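You operate a simulated robot arm through the tools that you are given. There is no shell and no other tool. Be economical: measure what you need, move in short steps, check, and stop when the job is done.

You are at the controls of a simulated robot arm. One attempt, no reset.

TASK
Put two scoops of sugar in the green bowl; close the tin again.
Fine: lid on the crate end of the wooden board meanwhile; use the small ladle; it goes back in its pot.

Only the result counts: the job must be done as asked and must still hold three seconds after the hand-in. Knocking over, shifting, dropping, spilling or breaking anything else fails it. A push-on lid holds only when it is set on centred and level and pressed home; a screw cap is set on level and turned clockwise until tight.

THE ROBOT
A 6-joint arm with a two-finger parallel gripper, fixed in place. Base frame: the origin is at the foot of the arm, x ahead of it, y to its left, z up; the work surface is at about z = 0.78. Readings come in m, degrees, newtons and seconds.
With the tool pointing down near the work surface it reaches from about 0.26 to 0.68 m from the base axis. Its first joint turns from -66.0 to 66.0 degrees. Payload 2.9 kg.
The tool frame sits at the grasp point between the pads (the TCP): z along the fingers, y along the line on which they close. The tips reach 0.03 m beyond it. Largest opening 0.11 m; finger width 0.02, thickness 0.01; the body of the gripper, 0.048 by 0.112 m, starts 0.055 m behind the TCP.
Orientation is that of the tool frame in the base frame, as a unit quaternion [w, x, y, z]. With the fingers straight down and closing along the base's y, the tool's x points along the base's -x, its y along +y and its z along -z.

THE INTERFACE
- The arm moves only by the tool step_arm. Its argument "increments" is a list of rows, each a list of 7 numbers: the shift along the base's x, y, z in m, then the turn, a rotation vector about the base's x, y, z in degrees, then the finger opening in m, from 0 to 0.11. In form: [[tx, ty, tz, rx, ry, rz, claw], ...]. A call has 1 to 8 rows; each row is the pose to reach, as a shift and turn from the pose commanded when the call began. Rows are played at 5 a second. More than 0.05 m and 8.6 degrees between two rows, or a gripper value outside its range, and nothing of the call is played. A pose out of reach is approached as far as the arm can. The call stops where the force on the tool passes 40 N (or 10 N more than at its start, if that is more) or the arm is blocked; 0.2 s more then pass. Each finger travels about 0.108 m/s and halts on what it meets, pressing with about 40 N; the grip force reading is that of the motor and also rises with nothing between the fingers. The clock runs only during rows and for 0.2 s after the last one: add rows that repeat a pose to give the fingers time. It gives the time, the measured TCP pose, the force on the tool (base axes), the opening and the grip force at its end, in the units of the frame above (readings bear some noise).
- Cameras (640 x 400 px; columns grow to the right, rows downward): "scene" is fixed at [0.0558, 0.4194, 1.3879]; the picture's right is [-0.91, -0.41, 0.00], its down [-0.21, 0.48, -0.85] and it looks along [0.35, -0.78, -0.52] (base axes); focal length 344 px, centre (320, 200). "wrist" rides on the gripper at [-0.036, 0, -0.057] in the tool frame; the picture's right is [0.00, -1.00, 0.00], its down [0.97, 0.00, -0.24] and it looks along [0.24, 0.00, 0.97] (tool axes); focal length 218 px, centre (320, 200). There is no depth. A picture from a camera that has moved, and an enlarged one, comes with that camera's place and axes in the base frame and with its lens.
- camera(camera): a new picture of that camera. The clock stands still meanwhile.
- close_up(camera, box): a new picture of the part [left, top, right, bottom] of that camera's present view, enlarged. The clock stands still meanwhile.
- hand_in(): hands the job in; it is judged then, once.

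Work in short steps. Places have to be worked out from the pictures, the camera data and where the tool is seen: move nearer, look again, correct. Check each grasp and each placing, and mend what went wrong. You have 120 turns and 68 pictures in all, those below and enlarged ones among them. Open the gripper and draw the arm clear of the work before you hand the job in, unless the task says otherwise; then end with one line.

The tools are called after "Request:" as name(argument=value, ...) on one line, values as JSON. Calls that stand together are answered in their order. step_arm: Moves the arm, as the interface text tells. Its arguments: {"type":"object","properties":{"increments":{"type":"array","items":{"type":"array","items":{"type":"number"}}}},"required":["increments"]} The other tools are called the same way: camera (camera) takes a picture; close_up (camera, box) takes an enlarged picture of a part of a camera's view; hand_in () hands the job in.

At the start:

```text
t: 0.0
position: [0.4215, -0.1805, 1.147]
ee_rot: [0.0, 0.0, 1.0, 0.0]
ft_force: [0.0, 0.0, -0.6]
opening: 0.1101
grip_force: 0.1
```

scene: 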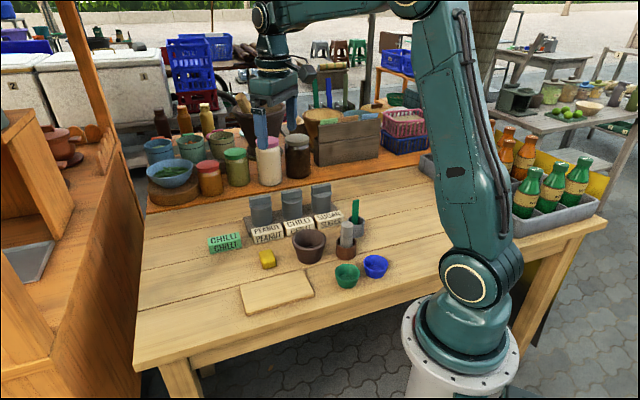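
wrist: 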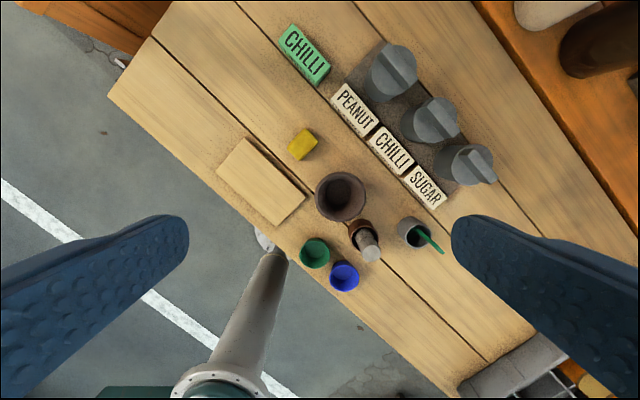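

The tins, bowls, and ladle pots are visible; I take close-ups to identify the labels and the ladles.

Request:
close_up(camera="scene", box=[200, 170, 400, 320])

Request:
close_up(camera="wrist", box=[200, 10, 520, 310])

```text
2.67 times, centred on (300, 245) of scene
camera zoom: at [0.0558, 0.4194, 1.3879], right [-0.91, -0.41, 0.0], down [-0.21, 0.48, -0.85], along [0.35, -0.78, -0.52], focal length 916 px, centre (373, 80)
```

zoom: 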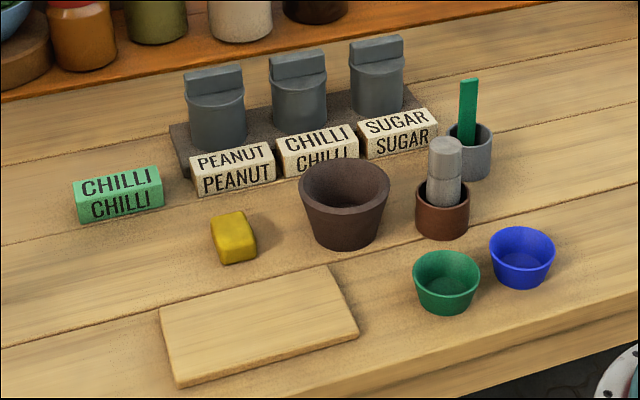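

```text
1.33 times, centred on (360, 160) of wrist
camera zoom: at [0.4578, -0.1807, 1.2055], right [0.0, -1.0, 0.0], down [-0.97, 0.0, 0.24], along [-0.24, 0.0, -0.97], focal length 291 px, centre (267, 253)
```

zoom: 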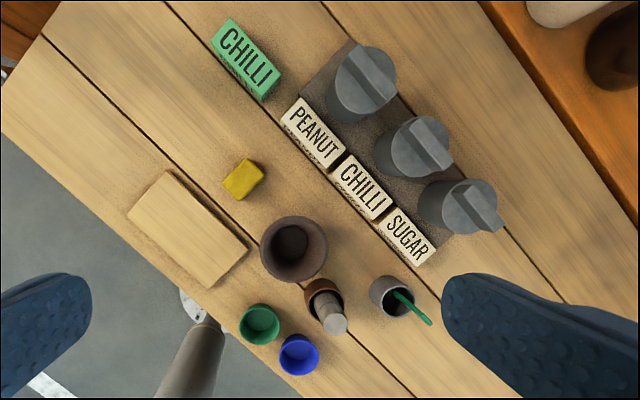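

The sugar tin (rightmost, about (0.43,-0.40)) and the ladle handle (about (0.30,-0.365), top z≈0.89) are located. The row runs along about 45°, so I turn the tool +45° about z and move nearer for a better view.

Request:
step_arm(increments=[[-0.01, -0.025, 0, 0, 0, 7.5, 0.11], [-0.02, -0.05, 0, 0, 0, 15, 0.11], [-0.03, -0.075, 0, 0, 0, 22.5, 0.11], [-0.03, -0.1, 0, 0, 0, 30, 0.11], [-0.03, -0.12, 0, 0, 0, 37.5, 0.11], [-0.03, -0.14, 0, 0, 0, 45, 0.11], [-0.03, -0.14, 0, 0, 0, 45, 0.11]])

Request:
camera(camera="wrist")

Request:
close_up(camera="scene", box=[290, 170, 390, 290])

```text
t: 1.6
position: [0.3932, -0.3216, 1.147]
ee_rot: [0.0, -0.384, 0.923, 0.0]
ft_force: [-0.4, 0.0, 0.7]
opening: 0.1099
grip_force: 0.0
```

```text
63 pictures are left
camera wrist: at [0.4177, -0.2955, 1.2055], right [0.71, -0.71, 0.0], down [-0.69, -0.69, 0.24], along [-0.17, -0.17, -0.97], focal length 218 px, centre (320, 200)
```

wrist: 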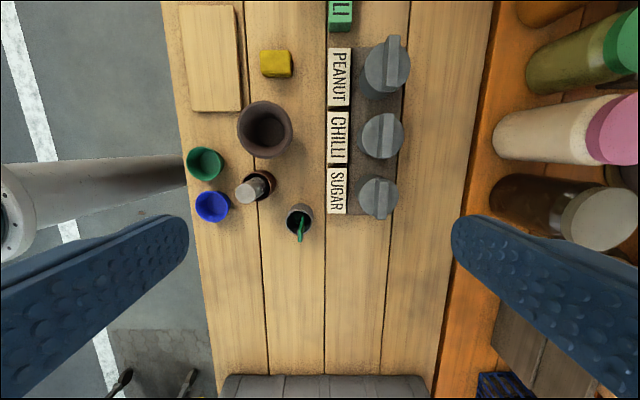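

```text
3.33 times, centred on (340, 230) of scene
camera zoom: at [0.0558, 0.4194, 1.3879], right [-0.91, -0.41, 0.0], down [-0.21, 0.48, -0.85], along [0.35, -0.78, -0.52], focal length 1145 px, centre (253, 100)
```

zoom: 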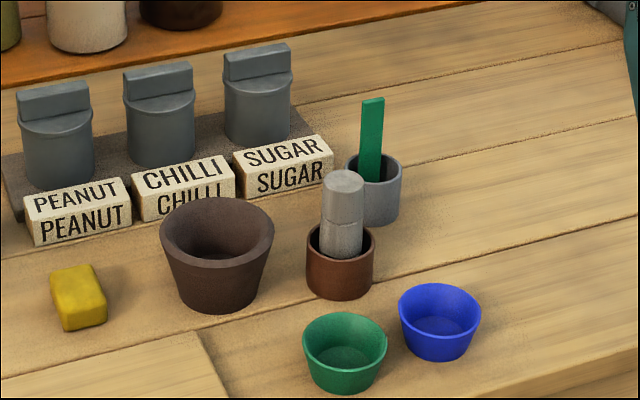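

The alignment is good. I zoom in on the ladle pot and the sugar tin from here.

Request:
close_up(camera="wrist", box=[260, 150, 420, 250])

Request:
close_up(camera="wrist", box=[170, 0, 330, 100])

```text
4.00 times, centred on (340, 200) of wrist
camera zoom: at [0.4177, -0.2955, 1.2055], right [0.71, -0.71, 0.0], down [-0.69, -0.69, 0.24], along [-0.17, -0.17, -0.97], focal length 873 px, centre (240, 200)
```

zoom: 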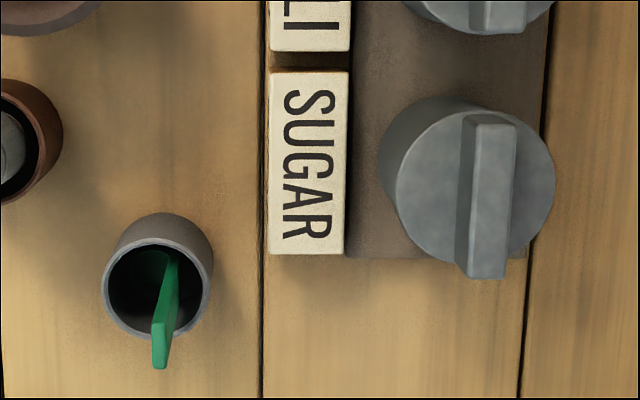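

```text
4.00 times, centred on (250, 50) of wrist
camera zoom: at [0.4177, -0.2955, 1.2055], right [0.71, -0.71, 0.0], down [-0.69, -0.69, 0.24], along [-0.17, -0.17, -0.97], focal length 873 px, centre (600, 800)
```

zoom: 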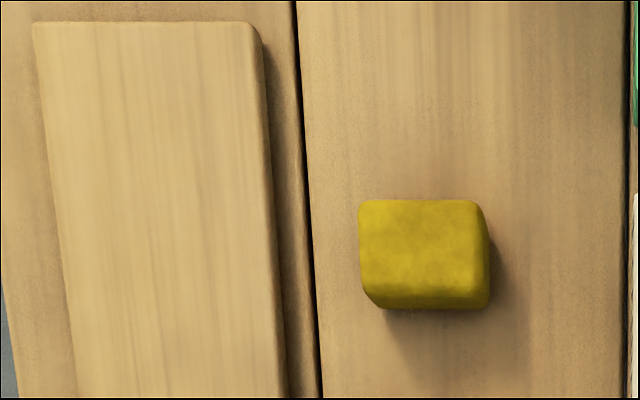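

Sugar lid's grip bar: top at about (0.430,-0.418,0.883), aligned with the tool. I move above it and look again.

Request:
step_arm(increments=[[0.01, -0.03, -0.03, 0, 0, 0, 0.08], [0.02, -0.06, -0.06, 0, 0, 0, 0.06], [0.03, -0.08, -0.1, 0, 0, 0, 0.06], [0.037, -0.096, -0.14, 0, 0, 0, 0.06], [0.037, -0.096, -0.18, 0, 0, 0, 0.06], [0.037, -0.096, -0.18, 0, 0, 0, 0.06]])

Request:
camera(camera="wrist")

Request:
close_up(camera="scene", box=[240, 120, 380, 260])

```text
t: 3.0
position: [0.429, -0.4149, 0.9678]
ee_rot: [0.0, -0.383, 0.924, 0.0]
ft_force: [-0.8, -0.2, 0.0]
opening: 0.06
grip_force: 0.1
```

```text
59 pictures are left
camera wrist: at [0.4554, -0.39, 1.0259], right [0.71, -0.71, 0.0], down [-0.69, -0.69, 0.24], along [-0.17, -0.17, -0.97], focal length 218 px, centre (320, 200)
```

wrist: 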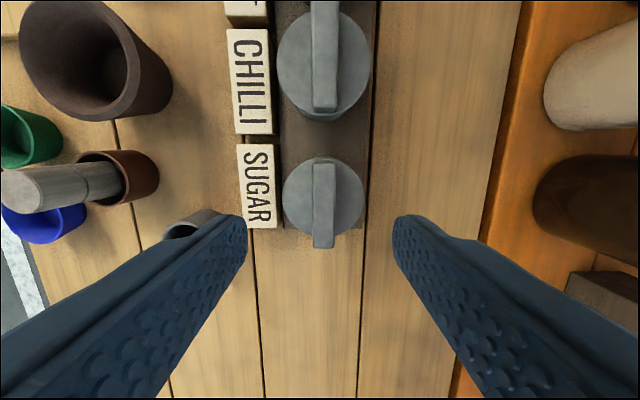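

```text
2.86 times, centred on (310, 190) of scene
camera zoom: at [0.0558, 0.4194, 1.3879], right [-0.91, -0.41, 0.0], down [-0.21, 0.48, -0.85], along [0.35, -0.78, -0.52], focal length 982 px, centre (349, 229)
```

zoom: 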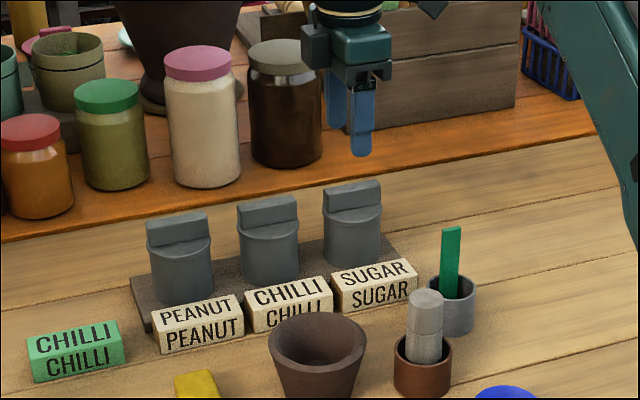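

Bar is about 3 mm to the right of centre. I correct that and descend around the bar to z≈0.888.

Request:
step_arm(increments=[[0.0005, -0.0033, -0.03, 0, 0, 0, 0.06], [0.0005, -0.0033, -0.05, 0, 0, 0, 0.06], [0.0005, -0.0033, -0.065, 0, 0, 0, 0.06], [0.0005, -0.0033, -0.08, 0, 0, 0, 0.06], [0.0005, -0.0033, -0.08, 0, 0, 0, 0.06]])

Request:
camera(camera="wrist")

Request:
close_up(camera="scene", box=[270, 150, 390, 250])

```text
t: 4.2
position: [0.4288, -0.4195, 0.8875]
ee_rot: [-0.001, -0.382, 0.924, 0.0]
ft_force: [-0.6, 0.7, 0.1]
opening: 0.0601
grip_force: 0.2
```

```text
57 pictures are left
camera wrist: at [0.4546, -0.394, 0.9456], right [0.71, -0.71, 0.0], down [-0.69, -0.69, 0.24], along [-0.17, -0.17, -0.97], focal length 218 px, centre (320, 200)
```

wrist: 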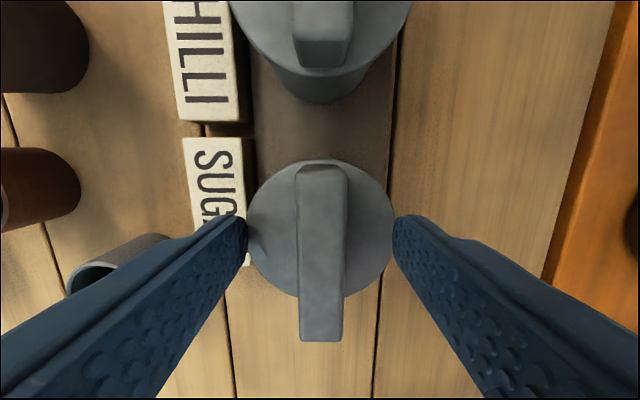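

```text
4.00 times, centred on (330, 200) of scene
camera zoom: at [0.0558, 0.4194, 1.3879], right [-0.91, -0.41, 0.0], down [-0.21, 0.48, -0.85], along [0.35, -0.78, -0.52], focal length 1374 px, centre (280, 200)
```

zoom: 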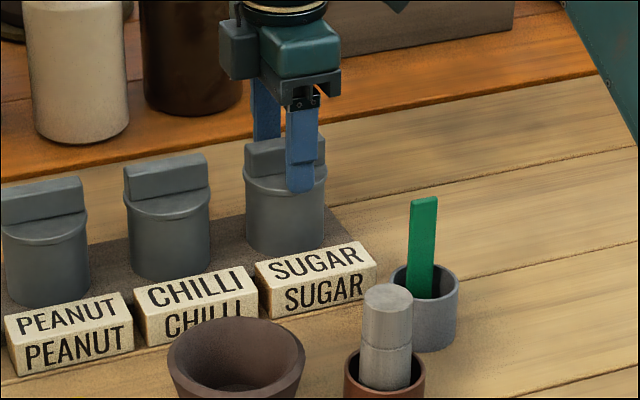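

The fingers straddle the bar and there's no contact with the lid. I close on the bar.

Request:
step_arm(increments=[[0, 0, 0, 0, 0, 0, 0.03], [0, 0, 0, 0, 0, 0, 0.01], [0, 0, 0, 0, 0, 0, 0.005], [0, 0, 0, 0, 0, 0, 0.005]])

```text
t: 5.2
position: [0.429, -0.4196, 0.8879]
ee_rot: [0.0, -0.382, 0.924, -0.001]
ft_force: [2.1, -1.4, 0.6]
opening: 0.0147
grip_force: 40.0
```

Bar gripped at 14.7 mm. I pull up gently to learn whether it is push-on.

Request:
step_arm(increments=[[0, 0, 0.003, 0, 0, 0, 0.005], [0, 0, 0.006, 0, 0, 0, 0.005], [0, 0, 0.01, 0, 0, 0, 0.005]])

Request:
close_up(camera="scene", box=[270, 150, 390, 250])

```text
t: 6.0
position: [0.43, -0.4191, 0.8963]
ee_rot: [0.0, -0.382, 0.924, 0.0]
ft_force: [-0.7, -0.3, 0.1]
opening: 0.0148
grip_force: 40.3
```

```text
4.00 times, centred on (330, 200) of scene
camera zoom: at [0.0558, 0.4194, 1.3879], right [-0.91, -0.41, 0.0], down [-0.21, 0.48, -0.85], along [0.35, -0.78, -0.52], focal length 1374 px, centre (280, 200)
```

zoom: 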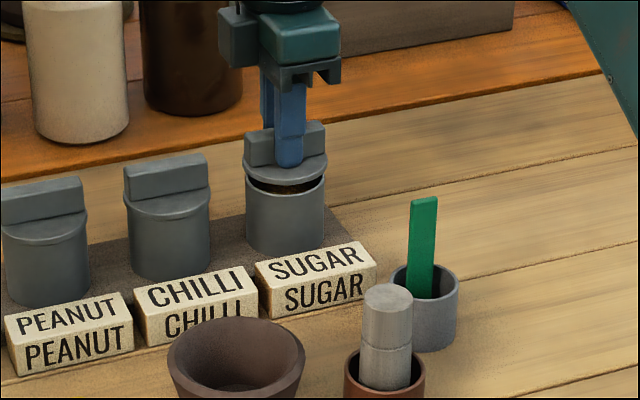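

It's a push-on lid and came off. I lift further and look at the contents.

Request:
step_arm(increments=[[0, 0, 0.03, 0, 0, 0, 0.005], [0, 0, 0.06, 0, 0, 0, 0.005], [0.02, 0.02, 0.1, 0, 0, 0, 0.005], [0.04, 0.04, 0.13, 0, 0, 0, 0.005], [0.04, 0.04, 0.13, 0, 0, 0, 0.005]])

Request:
close_up(camera="scene", box=[270, 150, 390, 250])

Request:
camera(camera="wrist")

```text
t: 7.2
position: [0.4698, -0.3797, 1.0279]
ee_rot: [0.0, -0.383, 0.924, 0.0]
ft_force: [0.2, 0.4, 0.6]
opening: 0.0147
grip_force: 39.7
```

```text
4.00 times, centred on (330, 200) of scene
camera zoom: at [0.0558, 0.4194, 1.3879], right [-0.91, -0.41, 0.0], down [-0.21, 0.48, -0.85], along [0.35, -0.78, -0.52], focal length 1374 px, centre (280, 200)
```

zoom: 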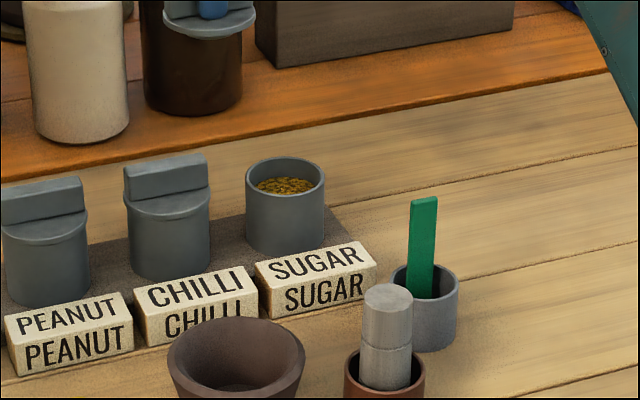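

```text
53 pictures are left
camera wrist: at [0.496, -0.3542, 1.0859], right [0.71, -0.71, 0.0], down [-0.69, -0.69, 0.24], along [-0.17, -0.17, -0.97], focal length 218 px, centre (320, 200)
```

wrist: 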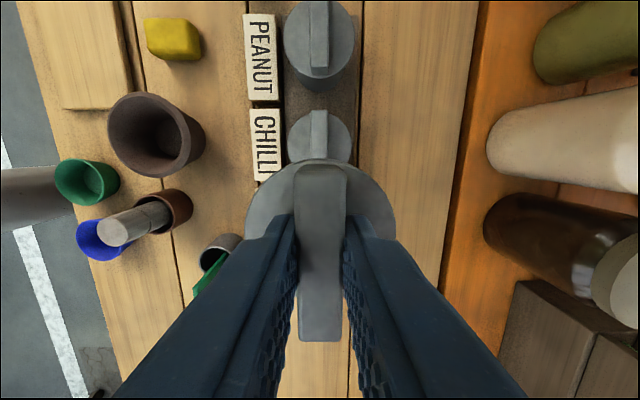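

The contents look golden-brown and grainy; I zoom in to judge whether this is sugar.

Request:
close_up(camera="scene", box=[328, 186, 354, 204])

```text
16.00 times, centred on (341, 195) of scene
camera zoom: at [0.0558, 0.4194, 1.3879], right [-0.91, -0.41, 0.0], down [-0.21, 0.48, -0.85], along [0.35, -0.78, -0.52], focal length 5498 px, centre (-16, 280)
```

zoom: 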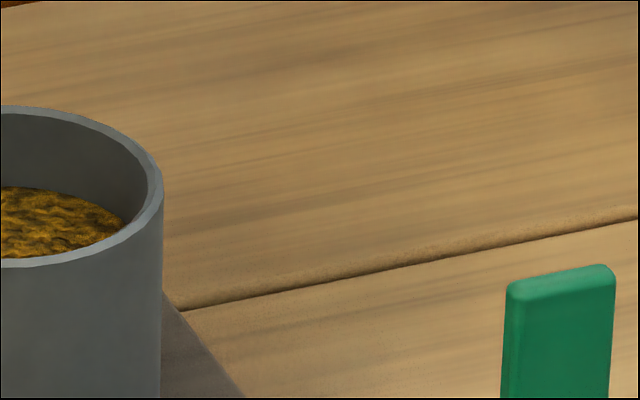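

It's ochre-coloured, so I'll inspect it better with the wrist camera once the lid is down. I carry the lid to above the crate end of the board, about (0.359,-0.100).

Request:
step_arm(increments=[[-0.016, 0.04, 0, 0, 0, 0, 0.005], [-0.032, 0.08, 0, 0, 0, 0, 0.005], [-0.048, 0.12, 0, 0, 0, 0, 0.005], [-0.064, 0.16, 0, 0, 0, 0, 0.005], [-0.08, 0.2, 0, 0, 0, 0, 0.005], [-0.096, 0.24, 0, 0, 0, 0, 0.005], [-0.111, 0.28, 0, 0, 0, 0, 0.005], [-0.111, 0.28, 0, 0, 0, 0, 0.005]])

Request:
camera(camera="wrist")

Request:
close_up(camera="scene", box=[200, 150, 400, 320])

```text
t: 9.0
position: [0.3593, -0.1001, 1.027]
ee_rot: [0.0, -0.382, 0.924, 0.0]
ft_force: [1.2, 0.3, -1.0]
opening: 0.0147
grip_force: 40.4
```

```text
51 pictures are left
camera wrist: at [0.3843, -0.0746, 1.0853], right [0.71, -0.71, 0.0], down [-0.69, -0.69, 0.24], along [-0.17, -0.17, -0.97], focal length 218 px, centre (320, 200)
```

wrist: 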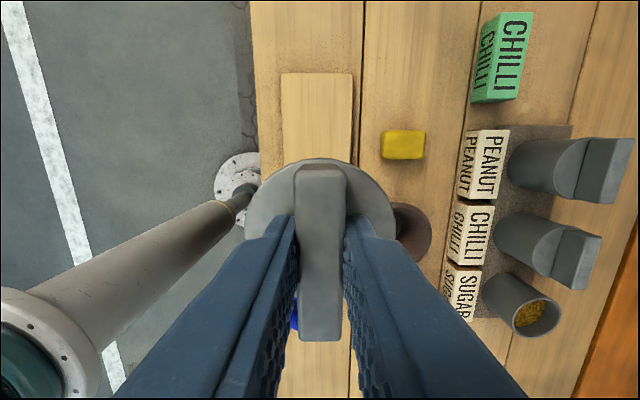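

```text
2.35 times, centred on (300, 235) of scene
camera zoom: at [0.0558, 0.4194, 1.3879], right [-0.91, -0.41, 0.0], down [-0.21, 0.48, -0.85], along [0.35, -0.78, -0.52], focal length 808 px, centre (367, 118)
```

zoom: 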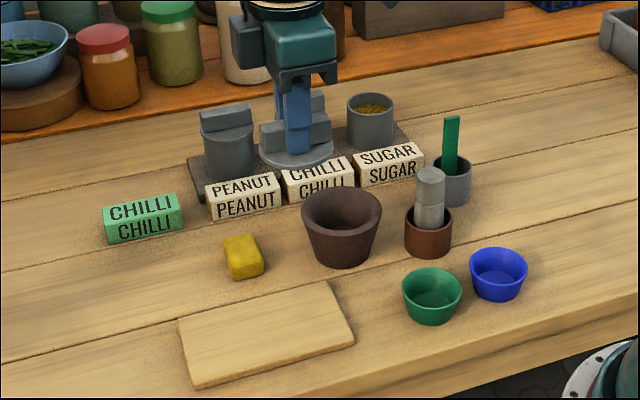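

The board is centred under the lid; I shift 8 mm back along the board for margin and descend partway.

Request:
step_arm(increments=[[0.006, 0.006, -0.04, 0, 0, 0, 0.005], [0.006, 0.006, -0.08, 0, 0, 0, 0.005], [0.006, 0.006, -0.12, 0, 0, 0, 0.005], [0.006, 0.006, -0.155, 0, 0, 0, 0.005], [0.006, 0.006, -0.155, 0, 0, 0, 0.005]])

Request:
close_up(camera="scene", box=[220, 220, 380, 320])

```text
t: 10.2
position: [0.3643, -0.093, 0.8718]
ee_rot: [0.0, -0.382, 0.924, 0.0]
ft_force: [0.1, 0.0, -0.2]
opening: 0.0148
grip_force: 39.8
```

```text
4.00 times, centred on (300, 270) of scene
camera zoom: at [0.0558, 0.4194, 1.3879], right [-0.91, -0.41, 0.0], down [-0.21, 0.48, -0.85], along [0.35, -0.78, -0.52], focal length 1374 px, centre (400, -80)
```

zoom: 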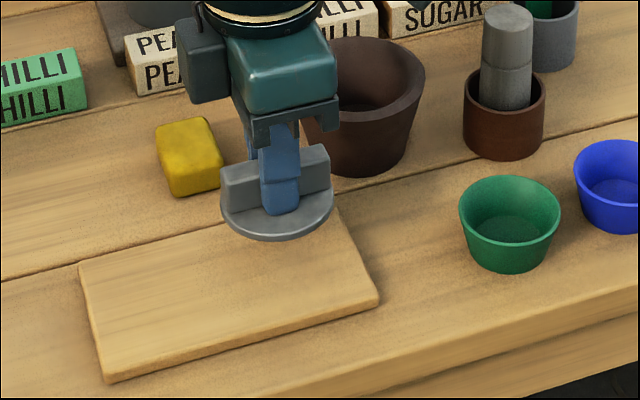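

Clear of neighbours. I lower in small steps until contact.

Request:
step_arm(increments=[[0, 0, -0.006, 0, 0, 0, 0.005], [0, 0, -0.012, 0, 0, 0, 0.005], [0, 0, -0.017, 0, 0, 0, 0.005], [0, 0, -0.022, 0, 0, 0, 0.005], [0, 0, -0.025, 0, 0, 0, 0.005]])

Request:
close_up(camera="scene", box=[220, 220, 380, 320])

```text
t: 11.4
position: [0.3655, -0.0949, 0.8472]
ee_rot: [0.0, -0.382, 0.924, 0.0]
ft_force: [-0.4, 0.3, -0.5]
opening: 0.0147
grip_force: 40.2
```

```text
4.00 times, centred on (300, 270) of scene
camera zoom: at [0.0558, 0.4194, 1.3879], right [-0.91, -0.41, 0.0], down [-0.21, 0.48, -0.85], along [0.35, -0.78, -0.52], focal length 1374 px, centre (400, -80)
```

zoom: 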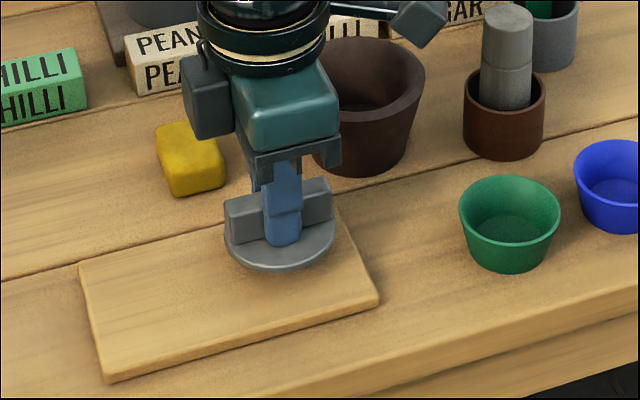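

No contact yet, so I continue down by 3 mm increments.

Request:
step_arm(increments=[[0, 0, -0.003, 0, 0, 0, 0.005], [0, 0, -0.006, 0, 0, 0, 0.005], [0, 0, -0.009, 0, 0, 0, 0.005]])

Request:
close_up(camera="scene", box=[240, 230, 340, 300])

```text
t: 12.2
position: [0.3641, -0.0939, 0.8393]
ee_rot: [0.0, -0.383, 0.924, 0.0]
ft_force: [-0.1, 0.2, -0.6]
opening: 0.0147
grip_force: 40.8
```

```text
5.71 times, centred on (290, 265) of scene
camera zoom: at [0.0558, 0.4194, 1.3879], right [-0.91, -0.41, 0.0], down [-0.21, 0.48, -0.85], along [0.35, -0.78, -0.52], focal length 1964 px, centre (491, -171)
```

zoom: 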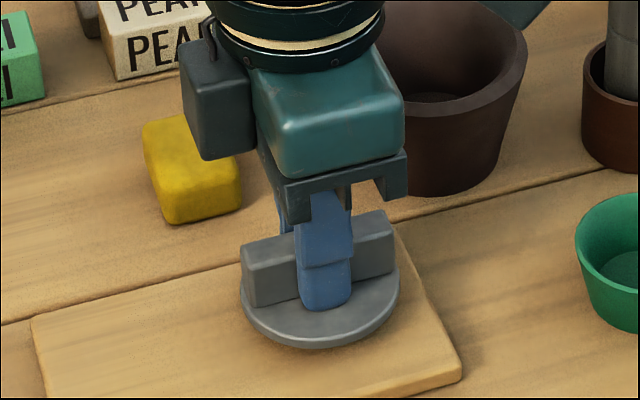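

Still no contact; next 2 mm steps.

Request:
step_arm(increments=[[0, 0, -0.002, 0, 0, 0, 0.005], [0, 0, -0.004, 0, 0, 0, 0.005]])

Request:
step_arm(increments=[[0, 0, -0.0015, 0, 0, 0, 0.005], [0, 0, -0.003, 0, 0, 0, 0.005]])

```text
t: 12.8
position: [0.364, -0.0942, 0.8372]
ee_rot: [0.001, -0.383, 0.924, 0.0]
ft_force: [-6.0, 2.5, 28.8]
opening: 0.0146
grip_force: 40.1
```

```text
t: 13.1
position: [0.364, -0.0945, 0.8364]
ee_rot: [0.001, -0.382, 0.924, 0.0]
ft_force: [-3.2, 1.1, 9.9]
opening: 0.0147
grip_force: 40.2
stopped in row 1: the force on the tool passed its limit (the readings are from after the stop); the commanded pose is now the measured one
```

The lid rests on the board (contact at TCP z≈0.837). I release and lift straight up.

Request:
step_arm(increments=[[0, 0, 0, 0, 0, 0, 0.025], [0, 0, 0, 0, 0, 0, 0.04], [0, 0, 0, 0, 0, 0, 0.045], [0, 0, 0.03, 0, 0, 0, 0.045], [0, 0, 0.07, 0, 0, 0, 0.045], [0, 0, 0.11, 0, 0, 0, 0.045], [0, 0, 0.15, 0, 0, 0, 0.045]])

Request:
close_up(camera="scene", box=[220, 220, 380, 320])

```text
t: 14.7
position: [0.3643, -0.0939, 0.9854]
ee_rot: [-0.001, -0.383, 0.924, 0.0]
ft_force: [-1.3, 0.2, -0.2]
opening: 0.0452
grip_force: 0.0
```

```text
4.00 times, centred on (300, 270) of scene
camera zoom: at [0.0558, 0.4194, 1.3879], right [-0.91, -0.41, 0.0], down [-0.21, 0.48, -0.85], along [0.35, -0.78, -0.52], focal length 1374 px, centre (400, -80)
```

zoom: 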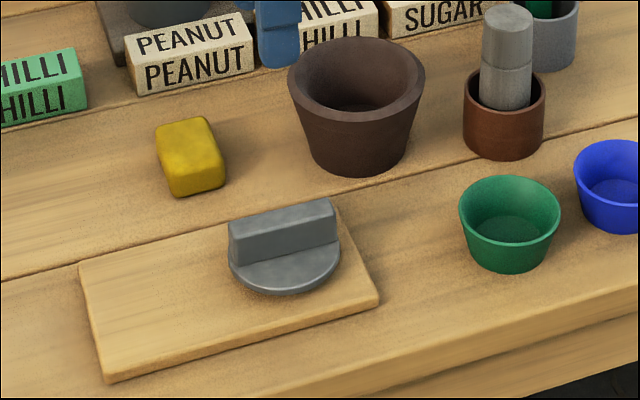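

Lid stands well on the crate end. Now I fly over to look down into the sugar tin and the ladle pot.

Request:
step_arm(increments=[[0.002, -0.04, 0.02, 0, 0, 0, 0.045], [0.004, -0.08, 0.045, 0, 0, 0, 0.045], [0.008, -0.12, 0.045, 0, 0, 0, 0.045], [0.01, -0.16, 0.045, 0, 0, 0, 0.045], [0.012, -0.2, 0.045, 0, 0, 0, 0.045], [0.014, -0.24, 0.045, 0, 0, 0, 0.045], [0.016, -0.276, 0.045, 0, 0, 0, 0.045], [0.016, -0.276, 0.045, 0, 0, 0, 0.045]])

Request:
camera(camera="wrist")

```text
t: 16.5
position: [0.3802, -0.3706, 1.0314]
ee_rot: [0.001, -0.383, 0.924, 0.0]
ft_force: [-1.1, -0.2, -0.3]
opening: 0.0449
grip_force: 0.1
```

```text
45 pictures are left
camera wrist: at [0.406, -0.3455, 1.0885], right [0.71, -0.71, 0.0], down [-0.69, -0.69, 0.24], along [-0.17, -0.17, -0.97], focal length 218 px, centre (320, 200)
```

wrist: 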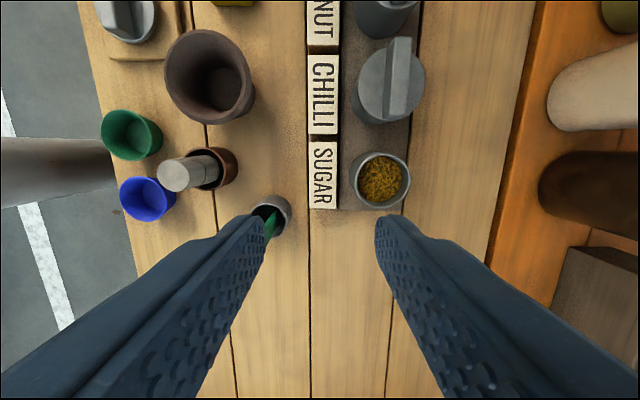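

Request:
close_up(camera="wrist", box=[240, 140, 420, 250])

```text
3.56 times, centred on (330, 195) of wrist
camera zoom: at [0.406, -0.3455, 1.0885], right [0.71, -0.71, 0.0], down [-0.69, -0.69, 0.24], along [-0.17, -0.17, -0.97], focal length 776 px, centre (284, 218)
```

zoom: 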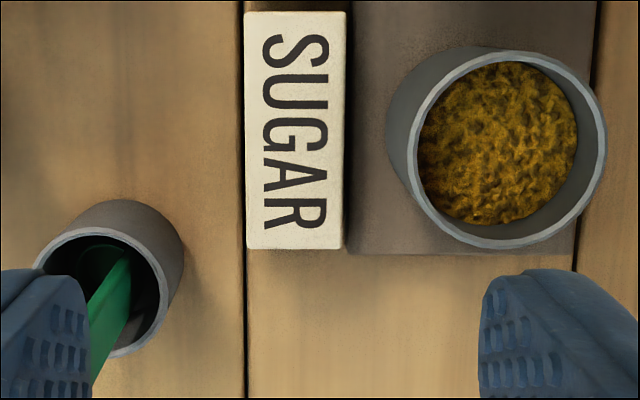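

I accept this as sugar: it sits behind the SUGAR label. Next I position above the ladle handle (about (0.301,-0.368), top 0.892) and check alignment.

Request:
step_arm(increments=[[-0.03, 0, 0, 0, 0, 0, 0.045], [-0.06, 0.002, -0.02, 0, 0, 0, 0.045], [-0.079, 0.002, -0.05, 0, 0, 0, 0.045], [-0.079, 0.002, -0.05, 0, 0, 0, 0.045]])

Request:
close_up(camera="wrist", box=[240, 110, 400, 230])

Request:
close_up(camera="scene", box=[310, 160, 400, 260])

```text
t: 17.5
position: [0.3016, -0.3663, 0.9801]
ee_rot: [0.001, -0.383, 0.924, 0.0]
ft_force: [0.3, -0.7, -1.1]
opening: 0.0448
grip_force: 0.3
```

```text
3.33 times, centred on (320, 170) of wrist
camera zoom: at [0.327, -0.3421, 1.0388], right [0.71, -0.71, 0.0], down [-0.69, -0.69, 0.24], along [-0.17, -0.17, -0.97], focal length 728 px, centre (320, 300)
```

zoom: 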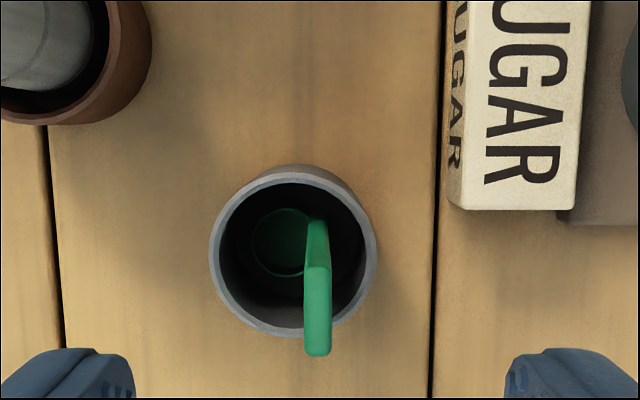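

```text
4.00 times, centred on (355, 210) of scene
camera zoom: at [0.0558, 0.4194, 1.3879], right [-0.91, -0.41, 0.0], down [-0.21, 0.48, -0.85], along [0.35, -0.78, -0.52], focal length 1374 px, centre (180, 160)
```

zoom: 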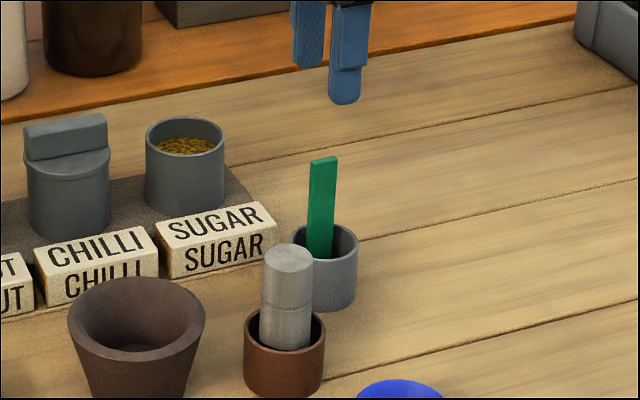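

The handle is centred under the tool, with the ladle cup on its left (-r) side. Before grasping, I test with the empty gripper whether the pouring tilt over the green bowl (about (0.250,-0.166), rim z≈0.81) is reachable.

Request:
step_arm(increments=[[0.002, 0.03, 0.02, -5.3, 5.3, 0, 0.03], [0.004, 0.065, 0.04, -10.6, 10.6, 0, 0.03], [0.006, 0.1, 0.06, -15.9, 15.9, 0, 0.03], [0.008, 0.14, 0.06, -21.2, 21.2, 0, 0.03], [0.01, 0.18, 0.06, -26.5, 26.5, 0, 0.03], [0.01, 0.22, 0.06, -31.8, 31.8, 0, 0.03], [0.01, 0.26, 0.06, -37.1, 37.1, 0, 0.03], [0.01, 0.26, 0.06, -42.4, 42.4, 0, 0.03]])

Request:
step_arm(increments=[[0, 0, -0.02, -5.3, 5.3, 0, 0.03], [0, 0, -0.04, -10.6, 10.6, 0, 0.03], [0, 0, -0.06, -15.9, 15.9, 0, 0.03], [0, 0, -0.08, -21.2, 21.2, 0, 0.03], [0, 0, -0.1, -21.2, 21.2, 0, 0.03], [0, 0, -0.1, -21.2, 21.2, 0, 0.03]])

Request:
camera(camera="scene")

```text
t: 19.3
position: [0.2951, -0.1117, 1.0235]
ee_rot: [-0.46, -0.332, 0.801, -0.193]
ft_force: [-0.5, -0.1, 0.8]
opening: 0.0298
grip_force: 0.1
out of reach, approached as far as the arm can: row 8
```

```text
t: 20.7
position: [0.2268, -0.1114, 0.9068]
ee_rot: [-0.652, -0.271, 0.654, -0.27]
ft_force: [0.7, -1.1, 0.8]
opening: 0.03
grip_force: 0.0
out of reach, approached as far as the arm can: row 1, 2, 3, 4, 5, 6
```

```text
41 pictures are left
```

scene: 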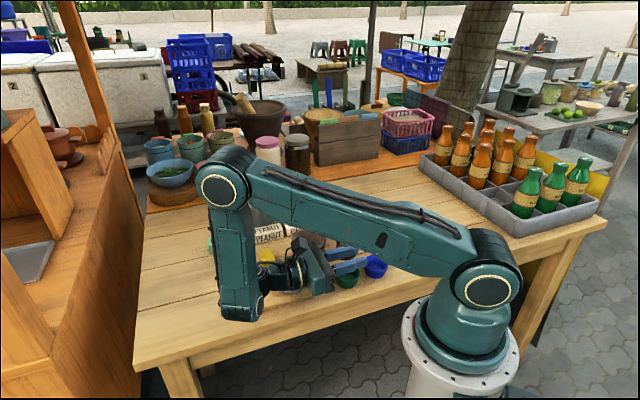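

Tilt reached but not at the wanted position (a wrist limit). I try yawing so the tool points toward −y, with the wrist on the +y side of the bowl, staying high.

Request:
step_arm(increments=[[0, 0, 0.03, 0, 0, 0, 0.03], [0.0, 0.0, 0.05, 0, 0, 8, 0.03], [0.0, 0.0, 0.05, 0, 0, 16, 0.03], [0.0, 0.0, 0.05, 0, 0, 24, 0.03], [0.0, 0.0, 0.05, 0, 0, 32, 0.03], [0.0, 0.0, 0.05, 0, 0, 40, 0.03], [0.0, 0.0, 0.05, 0, 0, 40, 0.03]])

```text
t: 22.3
position: [0.2279, -0.1128, 0.958]
ee_rot: [-0.52, -0.479, 0.521, -0.478]
ft_force: [0.2, 0.0, -0.7]
opening: 0.03
grip_force: 0.0
out of reach, approached as far as the arm can: row 1
```

This orientation is reachable. I test the pour position (0.257,-0.08) and extra tilt beyond 90°.

Request:
step_arm(increments=[[0.015, 0.015, 0, 0, 0, 0, 0.03], [0.03, 0.03, 0, 0, 0, 0, 0.03], [0.03, 0.03, 0, -8, 0.7, 0, 0.03], [0.03, 0.03, 0, -16, 1.4, 0, 0.03], [0.03, 0.03, 0, -24, 2.1, 0, 0.03], [0.03, 0.03, 0, -32, 2.8, 0, 0.03], [0.03, 0.03, 0, -40, 3.5, 0, 0.03], [0.03, 0.03, 0, -40, 3.5, 0, 0.03]])

Request:
camera(camera="scene")

```text
t: 24.1
position: [0.1575, -0.0777, 0.962]
ee_rot: [0.668, 0.285, -0.31, 0.613]
ft_force: [0.0, -0.6, 0.5]
opening: 0.0299
grip_force: 0.1
out of reach, approached as far as the arm can: row 3, 4, 5, 6, 7, 8
```

```text
40 pictures are left
```

scene: 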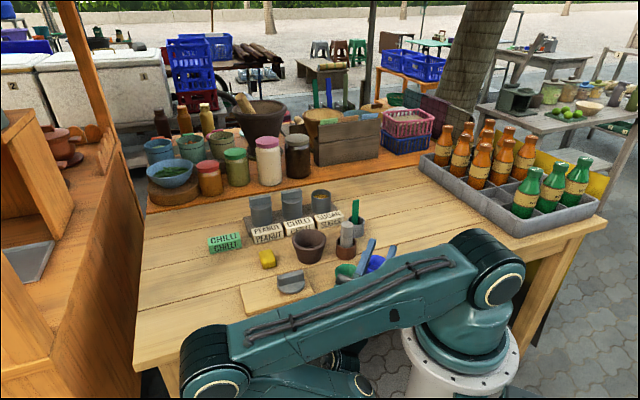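

At 90° tilt the pour position is reachable, but no further. So I'll grip the ladle with the tool pre-tilted 30° the opposite way, giving about 120° of ladle tilt at the bowl. First I retrace out of this pose.

Request:
step_arm(increments=[[0.02, 0, 0.01, 8, -0.7, 0, 0.03], [0.04, 0, 0.02, 16, -1.4, 0, 0.03], [0.06, 0, 0.03, 24, -2.1, 0, 0.03], [0.08, 0, 0.03, 32, -2.8, 0, 0.03], [0.1, 0, 0.03, 40, -3.5, 0, 0.03], [0.1, 0, 0.05, 48, -4.2, 0, 0.03], [0.1, 0, 0.07, 56, -4.9, 0, 0.03], [0.1, 0, 0.07, 64, -5.6, 0, 0.03]])

```text
t: 25.9
position: [0.2581, -0.0806, 1.0306]
ee_rot: [-0.4, -0.568, 0.619, -0.367]
ft_force: [0.1, -0.6, -0.2]
opening: 0.0302
grip_force: 0.1
```

Request:
step_arm(increments=[[0.005, -0.027, 0.01, 8.2, -0.72, 0, 0.03], [0.01, -0.055, 0.02, 16.4, -1.44, 0, 0.03], [0.015, -0.082, 0.02, 24.6, -2.16, 0, 0.03], [0.02, -0.11, 0.02, 32.8, -2.88, 0, 0.03], [0.025, -0.137, 0.02, 41, -3.6, 0, 0.03], [0.03, -0.165, 0.02, 49.2, -4.32, 0, 0.03], [0.035, -0.192, 0.02, 57.4, -5.0, 0, 0.03], [0.04, -0.22, 0.02, 65.6, -5.75, 0, 0.03]])

Request:
step_arm(increments=[[0, -0.01, 0, 0, 0, -8, 0.045], [0, -0.02, 0, 0, 0, -16, 0.045], [0, -0.03, 0, 0, 0, -24, 0.045], [0, -0.04, 0, 0, 0, -32, 0.045], [0, -0.06, 0, 0, 0, -40, 0.045], [0, -0.07, 0, 0, 0, -40, 0.045]])

```text
t: 27.7
position: [0.2982, -0.3004, 1.0513]
ee_rot: [0.002, -0.676, 0.737, 0.001]
ft_force: [-0.4, 0.6, 0.5]
opening: 0.03
grip_force: 0.1
```

```text
t: 29.1
position: [0.2988, -0.3701, 1.0516]
ee_rot: [0.001, -0.382, 0.924, -0.001]
ft_force: [-0.3, 0.8, -0.3]
opening: 0.0449
grip_force: 0.1
```

Now tilt −30° (gripper leaning toward +d) above the handle and descend to hover height.

Request:
step_arm(increments=[[0.002, 0.0015, 0, 5.3, -5.3, 0, 0.045], [0.002, 0.0015, -0.02, 10.6, -10.6, 0, 0.045], [0.002, 0.0015, -0.04, 15.9, -15.9, 0, 0.045], [0.002, 0.0015, -0.06, 21.2, -21.2, 0, 0.045], [0.002, 0.0015, -0.09, 21.2, -21.2, 0, 0.045], [0.002, 0.0015, -0.11, 21.2, -21.2, 0, 0.045], [0.002, 0.0015, -0.11, 21.2, -21.2, 0, 0.045]])

Request:
camera(camera="wrist")

Request:
close_up(camera="scene", box=[300, 140, 420, 260])

```text
t: 30.7
position: [0.3265, -0.3531, 0.9388]
ee_rot: [0.24, -0.369, 0.892, 0.098]
ft_force: [-0.4, -0.2, -0.3]
opening: 0.0451
grip_force: 0.0
out of reach, approached as far as the arm can: row 3, 4, 5, 6, 7
```

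```text
39 pictures are left
camera wrist: at [0.3291, -0.3514, 1.0076], right [0.71, -0.71, 0.0], down [-0.68, -0.68, -0.28], along [0.2, 0.2, -0.96], focal length 218 px, centre (320, 200)
```

wrist: 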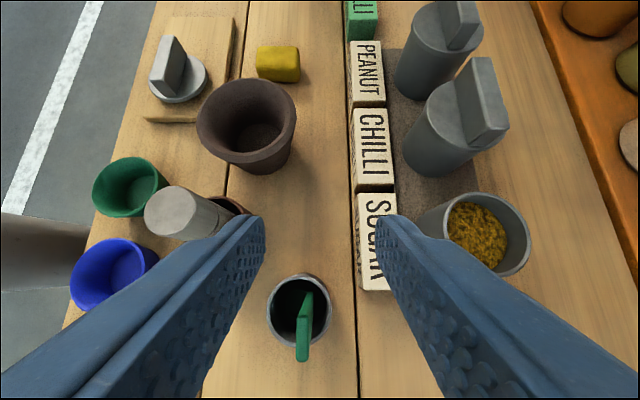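

```text
3.33 times, centred on (360, 200) of scene
camera zoom: at [0.0558, 0.4194, 1.3879], right [-0.91, -0.41, 0.0], down [-0.21, 0.48, -0.85], along [0.35, -0.78, -0.52], focal length 1145 px, centre (187, 200)
```

zoom: 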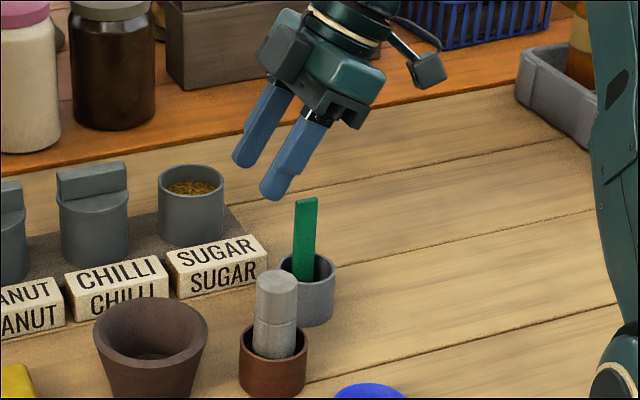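

Too much tilt for joint 1 here; I reduce it to 15° (giving ~105° total pour tilt) and recentre over the handle.

Request:
step_arm(increments=[[0, 0, 0, -5.3, 5.3, 0, 0.045], [-0.01, -0.006, 0, -10.6, 10.6, 0, 0.045], [-0.0255, -0.0153, 0, -10.6, 10.6, 0, 0.045], [-0.0255, -0.0153, 0, -10.6, 10.6, 0, 0.045]])

Request:
close_up(camera="wrist", box=[220, 180, 420, 330])

```text
t: 31.7
position: [0.2997, -0.3681, 0.9405]
ee_rot: [0.121, -0.38, 0.916, 0.05]
ft_force: [0.2, -0.4, -0.5]
opening: 0.0449
grip_force: 0.0
```

```text
2.67 times, centred on (320, 255) of wrist
camera zoom: at [0.3147, -0.3547, 1.0049], right [0.71, -0.71, 0.0], down [-0.71, -0.71, -0.02], along [0.01, 0.01, -1.0], focal length 582 px, centre (320, 53)
```

zoom: 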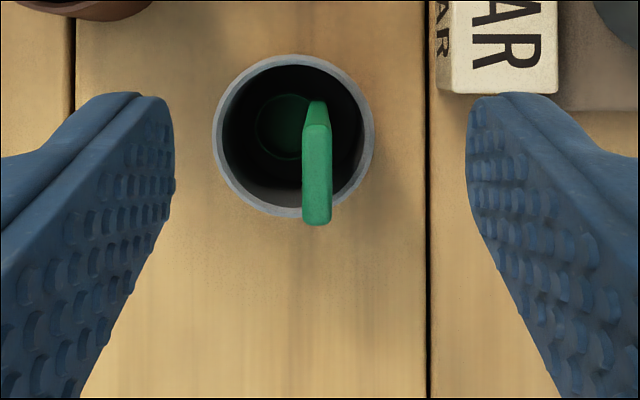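

Reachable; the handle sits ~3.5 mm toward +d of the TCP. I correct and descend to z≈0.877.

Request:
step_arm(increments=[[-0.0025, -0.0025, -0.02, 0, 0, 0, 0.045], [-0.0025, -0.0025, -0.04, 0, 0, 0, 0.045], [-0.0025, -0.0025, -0.055, 0, 0, 0, 0.045], [-0.0025, -0.0025, -0.0635, 0, 0, 0, 0.045], [-0.0025, -0.0025, -0.0635, 0, 0, 0, 0.045]])

Request:
close_up(camera="wrist", box=[200, 180, 440, 380])

Request:
close_up(camera="scene", box=[310, 160, 400, 260])

```text
t: 32.9
position: [0.2991, -0.371, 0.8758]
ee_rot: [0.121, -0.38, 0.916, 0.048]
ft_force: [-0.1, -0.2, -0.2]
opening: 0.0452
grip_force: 0.0
```

```text
2.00 times, centred on (320, 280) of wrist
camera zoom: at [0.3127, -0.3567, 0.9411], right [0.71, -0.71, 0.0], down [-0.71, -0.71, -0.02], along [0.01, 0.01, -1.0], focal length 436 px, centre (320, 40)
```

zoom: 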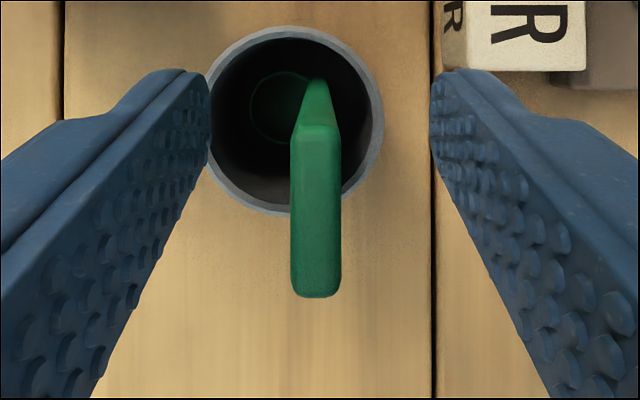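

```text
4.00 times, centred on (355, 210) of scene
camera zoom: at [0.0558, 0.4194, 1.3879], right [-0.91, -0.41, 0.0], down [-0.21, 0.48, -0.85], along [0.35, -0.78, -0.52], focal length 1374 px, centre (180, 160)
```

zoom: 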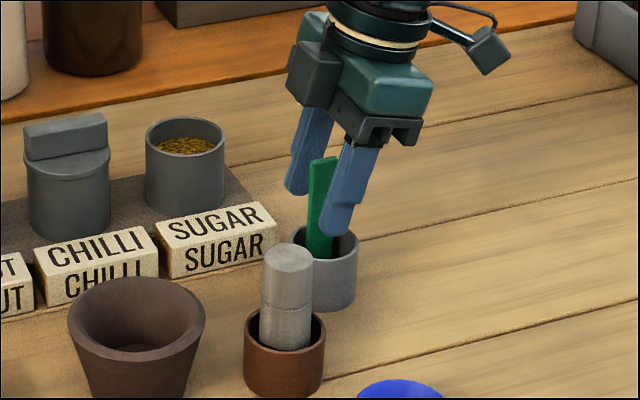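

The handle is centred between the fingers; close.

Request:
step_arm(increments=[[0, 0, 0, 0, 0, 0, 0.025], [0, 0, 0, 0, 0, 0, 0.01], [0, 0, 0, 0, 0, 0, 0.0], [0, 0, 0, 0, 0, 0, 0.0]])

Request:
step_arm(increments=[[0, 0, 0.01, 0, 0, 0, 0.0], [0, 0, 0.03, 0, 0, 0, 0.0], [0, 0, 0.06, 0, 0, 0, 0.0], [0, 0, 0.09, 0, 0, 0, 0.0], [0, 0, 0.11, 0, 0, 0, 0.0], [0, 0, 0.11, 0, 0, 0, 0.0]])

Request:
close_up(camera="scene", box=[300, 110, 420, 250])

Request:
close_up(camera="wrist", box=[220, 180, 420, 380])

```text
t: 33.9
position: [0.2992, -0.371, 0.8767]
ee_rot: [0.121, -0.379, 0.916, 0.049]
ft_force: [-0.2, 1.4, -0.3]
opening: 0.0048
grip_force: 39.3
```

```text
t: 35.3
position: [0.2979, -0.3715, 0.9848]
ee_rot: [0.121, -0.38, 0.916, 0.05]
ft_force: [0.1, -0.1, -0.6]
opening: 0.0049
grip_force: 40.2
```

```text
2.86 times, centred on (360, 180) of scene
camera zoom: at [0.0558, 0.4194, 1.3879], right [-0.91, -0.41, 0.0], down [-0.21, 0.48, -0.85], along [0.35, -0.78, -0.52], focal length 982 px, centre (206, 257)
```

zoom: 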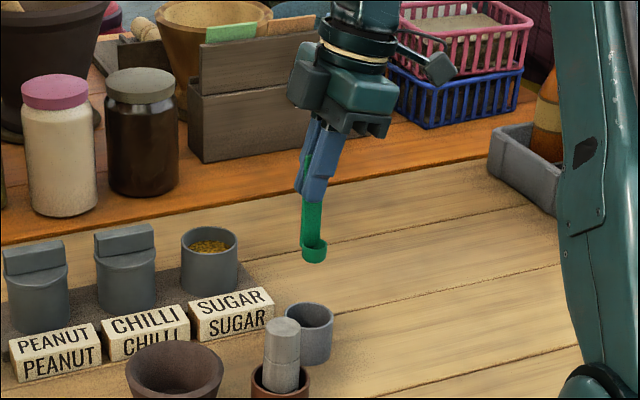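

```text
2.00 times, centred on (320, 280) of wrist
camera zoom: at [0.3127, -0.3576, 1.0505], right [0.71, -0.71, 0.0], down [-0.71, -0.71, -0.02], along [0.01, 0.01, -1.0], focal length 436 px, centre (320, 40)
```

zoom: 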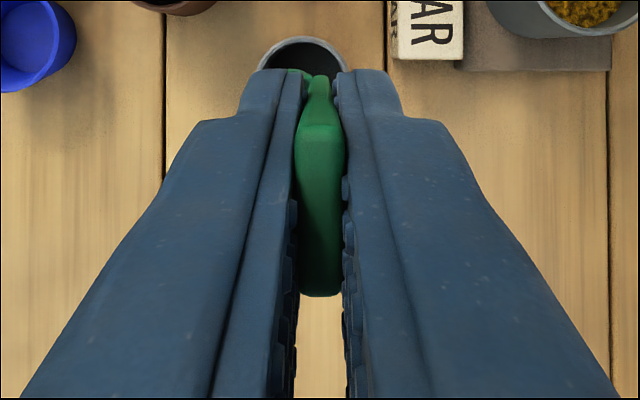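

The ladle is held vertical; its cup bottom is about 92 mm below the TCP. I carry it over the sugar tin (cup centre offset −12 mm in r), staying above the rim.

Request:
step_arm(increments=[[0.035, -0.014, 0, 0, 0, 0, 0.0], [0.07, -0.028, 0, 0, 0, 0, 0.0], [0.105, -0.043, 0, 0, 0, 0, 0.0], [0.14, -0.0575, 0, 0, 0, 0, 0.0], [0.14, -0.0575, -0.03, 0, 0, 0, 0.0], [0.14, -0.0575, -0.03, 0, 0, 0, 0.0]])

Request:
close_up(camera="scene", box=[300, 130, 380, 220])

Request:
close_up(camera="wrist", box=[220, 150, 420, 300])

```text
t: 36.7
position: [0.4384, -0.4284, 0.9543]
ee_rot: [0.121, -0.379, 0.916, 0.05]
ft_force: [-0.3, -0.5, 0.5]
opening: 0.0049
grip_force: 40.3
```

```text
4.44 times, centred on (340, 175) of scene
camera zoom: at [0.0558, 0.4194, 1.3879], right [-0.91, -0.41, 0.0], down [-0.21, 0.48, -0.85], along [0.35, -0.78, -0.52], focal length 1527 px, centre (231, 311)
```

zoom: 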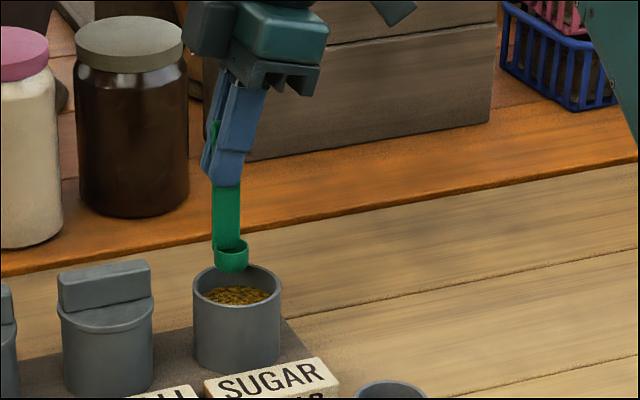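

```text
2.67 times, centred on (320, 225) of wrist
camera zoom: at [0.4525, -0.415, 1.0211], right [0.71, -0.71, 0.0], down [-0.71, -0.71, -0.02], along [0.01, 0.01, -1.0], focal length 582 px, centre (320, 133)
```

zoom: 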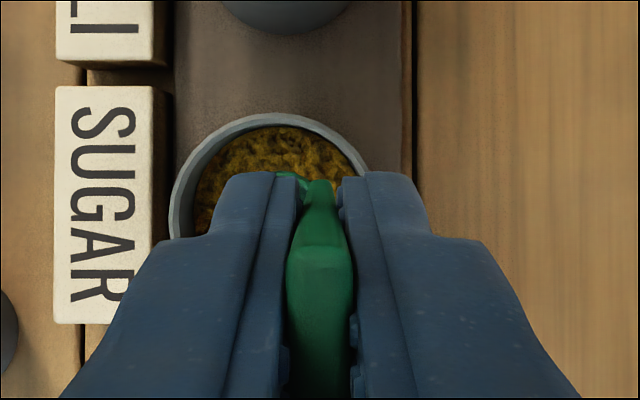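

Fine; a 3–4 mm correction centres the cup. I dip into the sugar slowly.

Request:
step_arm(increments=[[-0.0042, 0, -0.01, 0, 0, 0, 0.0], [-0.0042, 0, -0.022, 0, 0, 0, 0.0], [-0.0042, 0, -0.034, 0, 0, 0, 0.0], [-0.0042, 0, -0.044, 0, 0, 0, 0.0], [-0.0042, 0, -0.05, 0, 0, 0, 0.0], [-0.0042, 0, -0.056, 0, 0, 0, 0.0]])

Request:
close_up(camera="scene", box=[300, 130, 380, 220])

```text
t: 38.2
position: [0.4354, -0.4307, 0.9075]
ee_rot: [0.123, -0.381, 0.915, 0.045]
ft_force: [-0.6, 1.1, 7.6]
opening: 0.0052
grip_force: 40.1
stopped in row 6: the force on the tool passed its limit (the readings are from after the stop); the commanded pose is now the measured one
```

```text
4.44 times, centred on (340, 175) of scene
camera zoom: at [0.0557, 0.4195, 1.3879], right [-0.91, -0.41, 0.0], down [-0.21, 0.48, -0.85], along [0.35, -0.78, -0.52], focal length 1527 px, centre (231, 311)
```

zoom: 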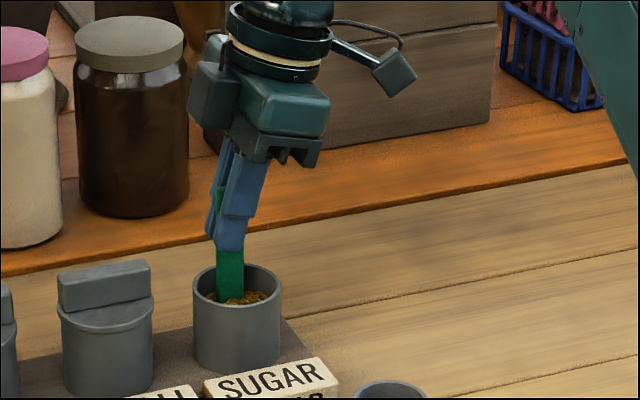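

It hit something firm with the cup at ~z 0.813, in the sugar. I lift and look at the cup.

Request:
step_arm(increments=[[0, 0, 0.005, 0, 0, 0, 0.0], [0, 0, 0.015, 0, 0, 0, 0.0], [0, 0, 0.03, 0, 0, 0, 0.0], [0, 0, 0.05, 0, 0, 0, 0.0], [0, 0, 0.05, 0, 0, 0, 0.0]])

Request:
close_up(camera="scene", box=[320, 160, 364, 200])

```text
t: 39.4
position: [0.4363, -0.4296, 0.9548]
ee_rot: [0.122, -0.381, 0.915, 0.045]
ft_force: [0.3, -0.4, -0.3]
opening: 0.005
grip_force: 40.2
```

```text
10.00 times, centred on (342, 180) of scene
camera zoom: at [0.0558, 0.4194, 1.3879], right [-0.91, -0.41, 0.0], down [-0.21, 0.48, -0.85], along [0.35, -0.78, -0.52], focal length 3436 px, centre (100, 400)
```

zoom: 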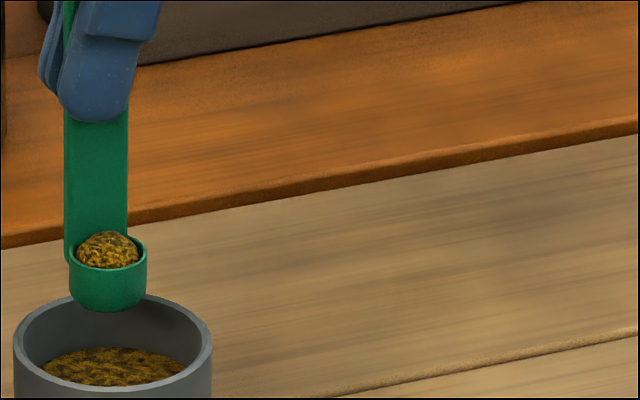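

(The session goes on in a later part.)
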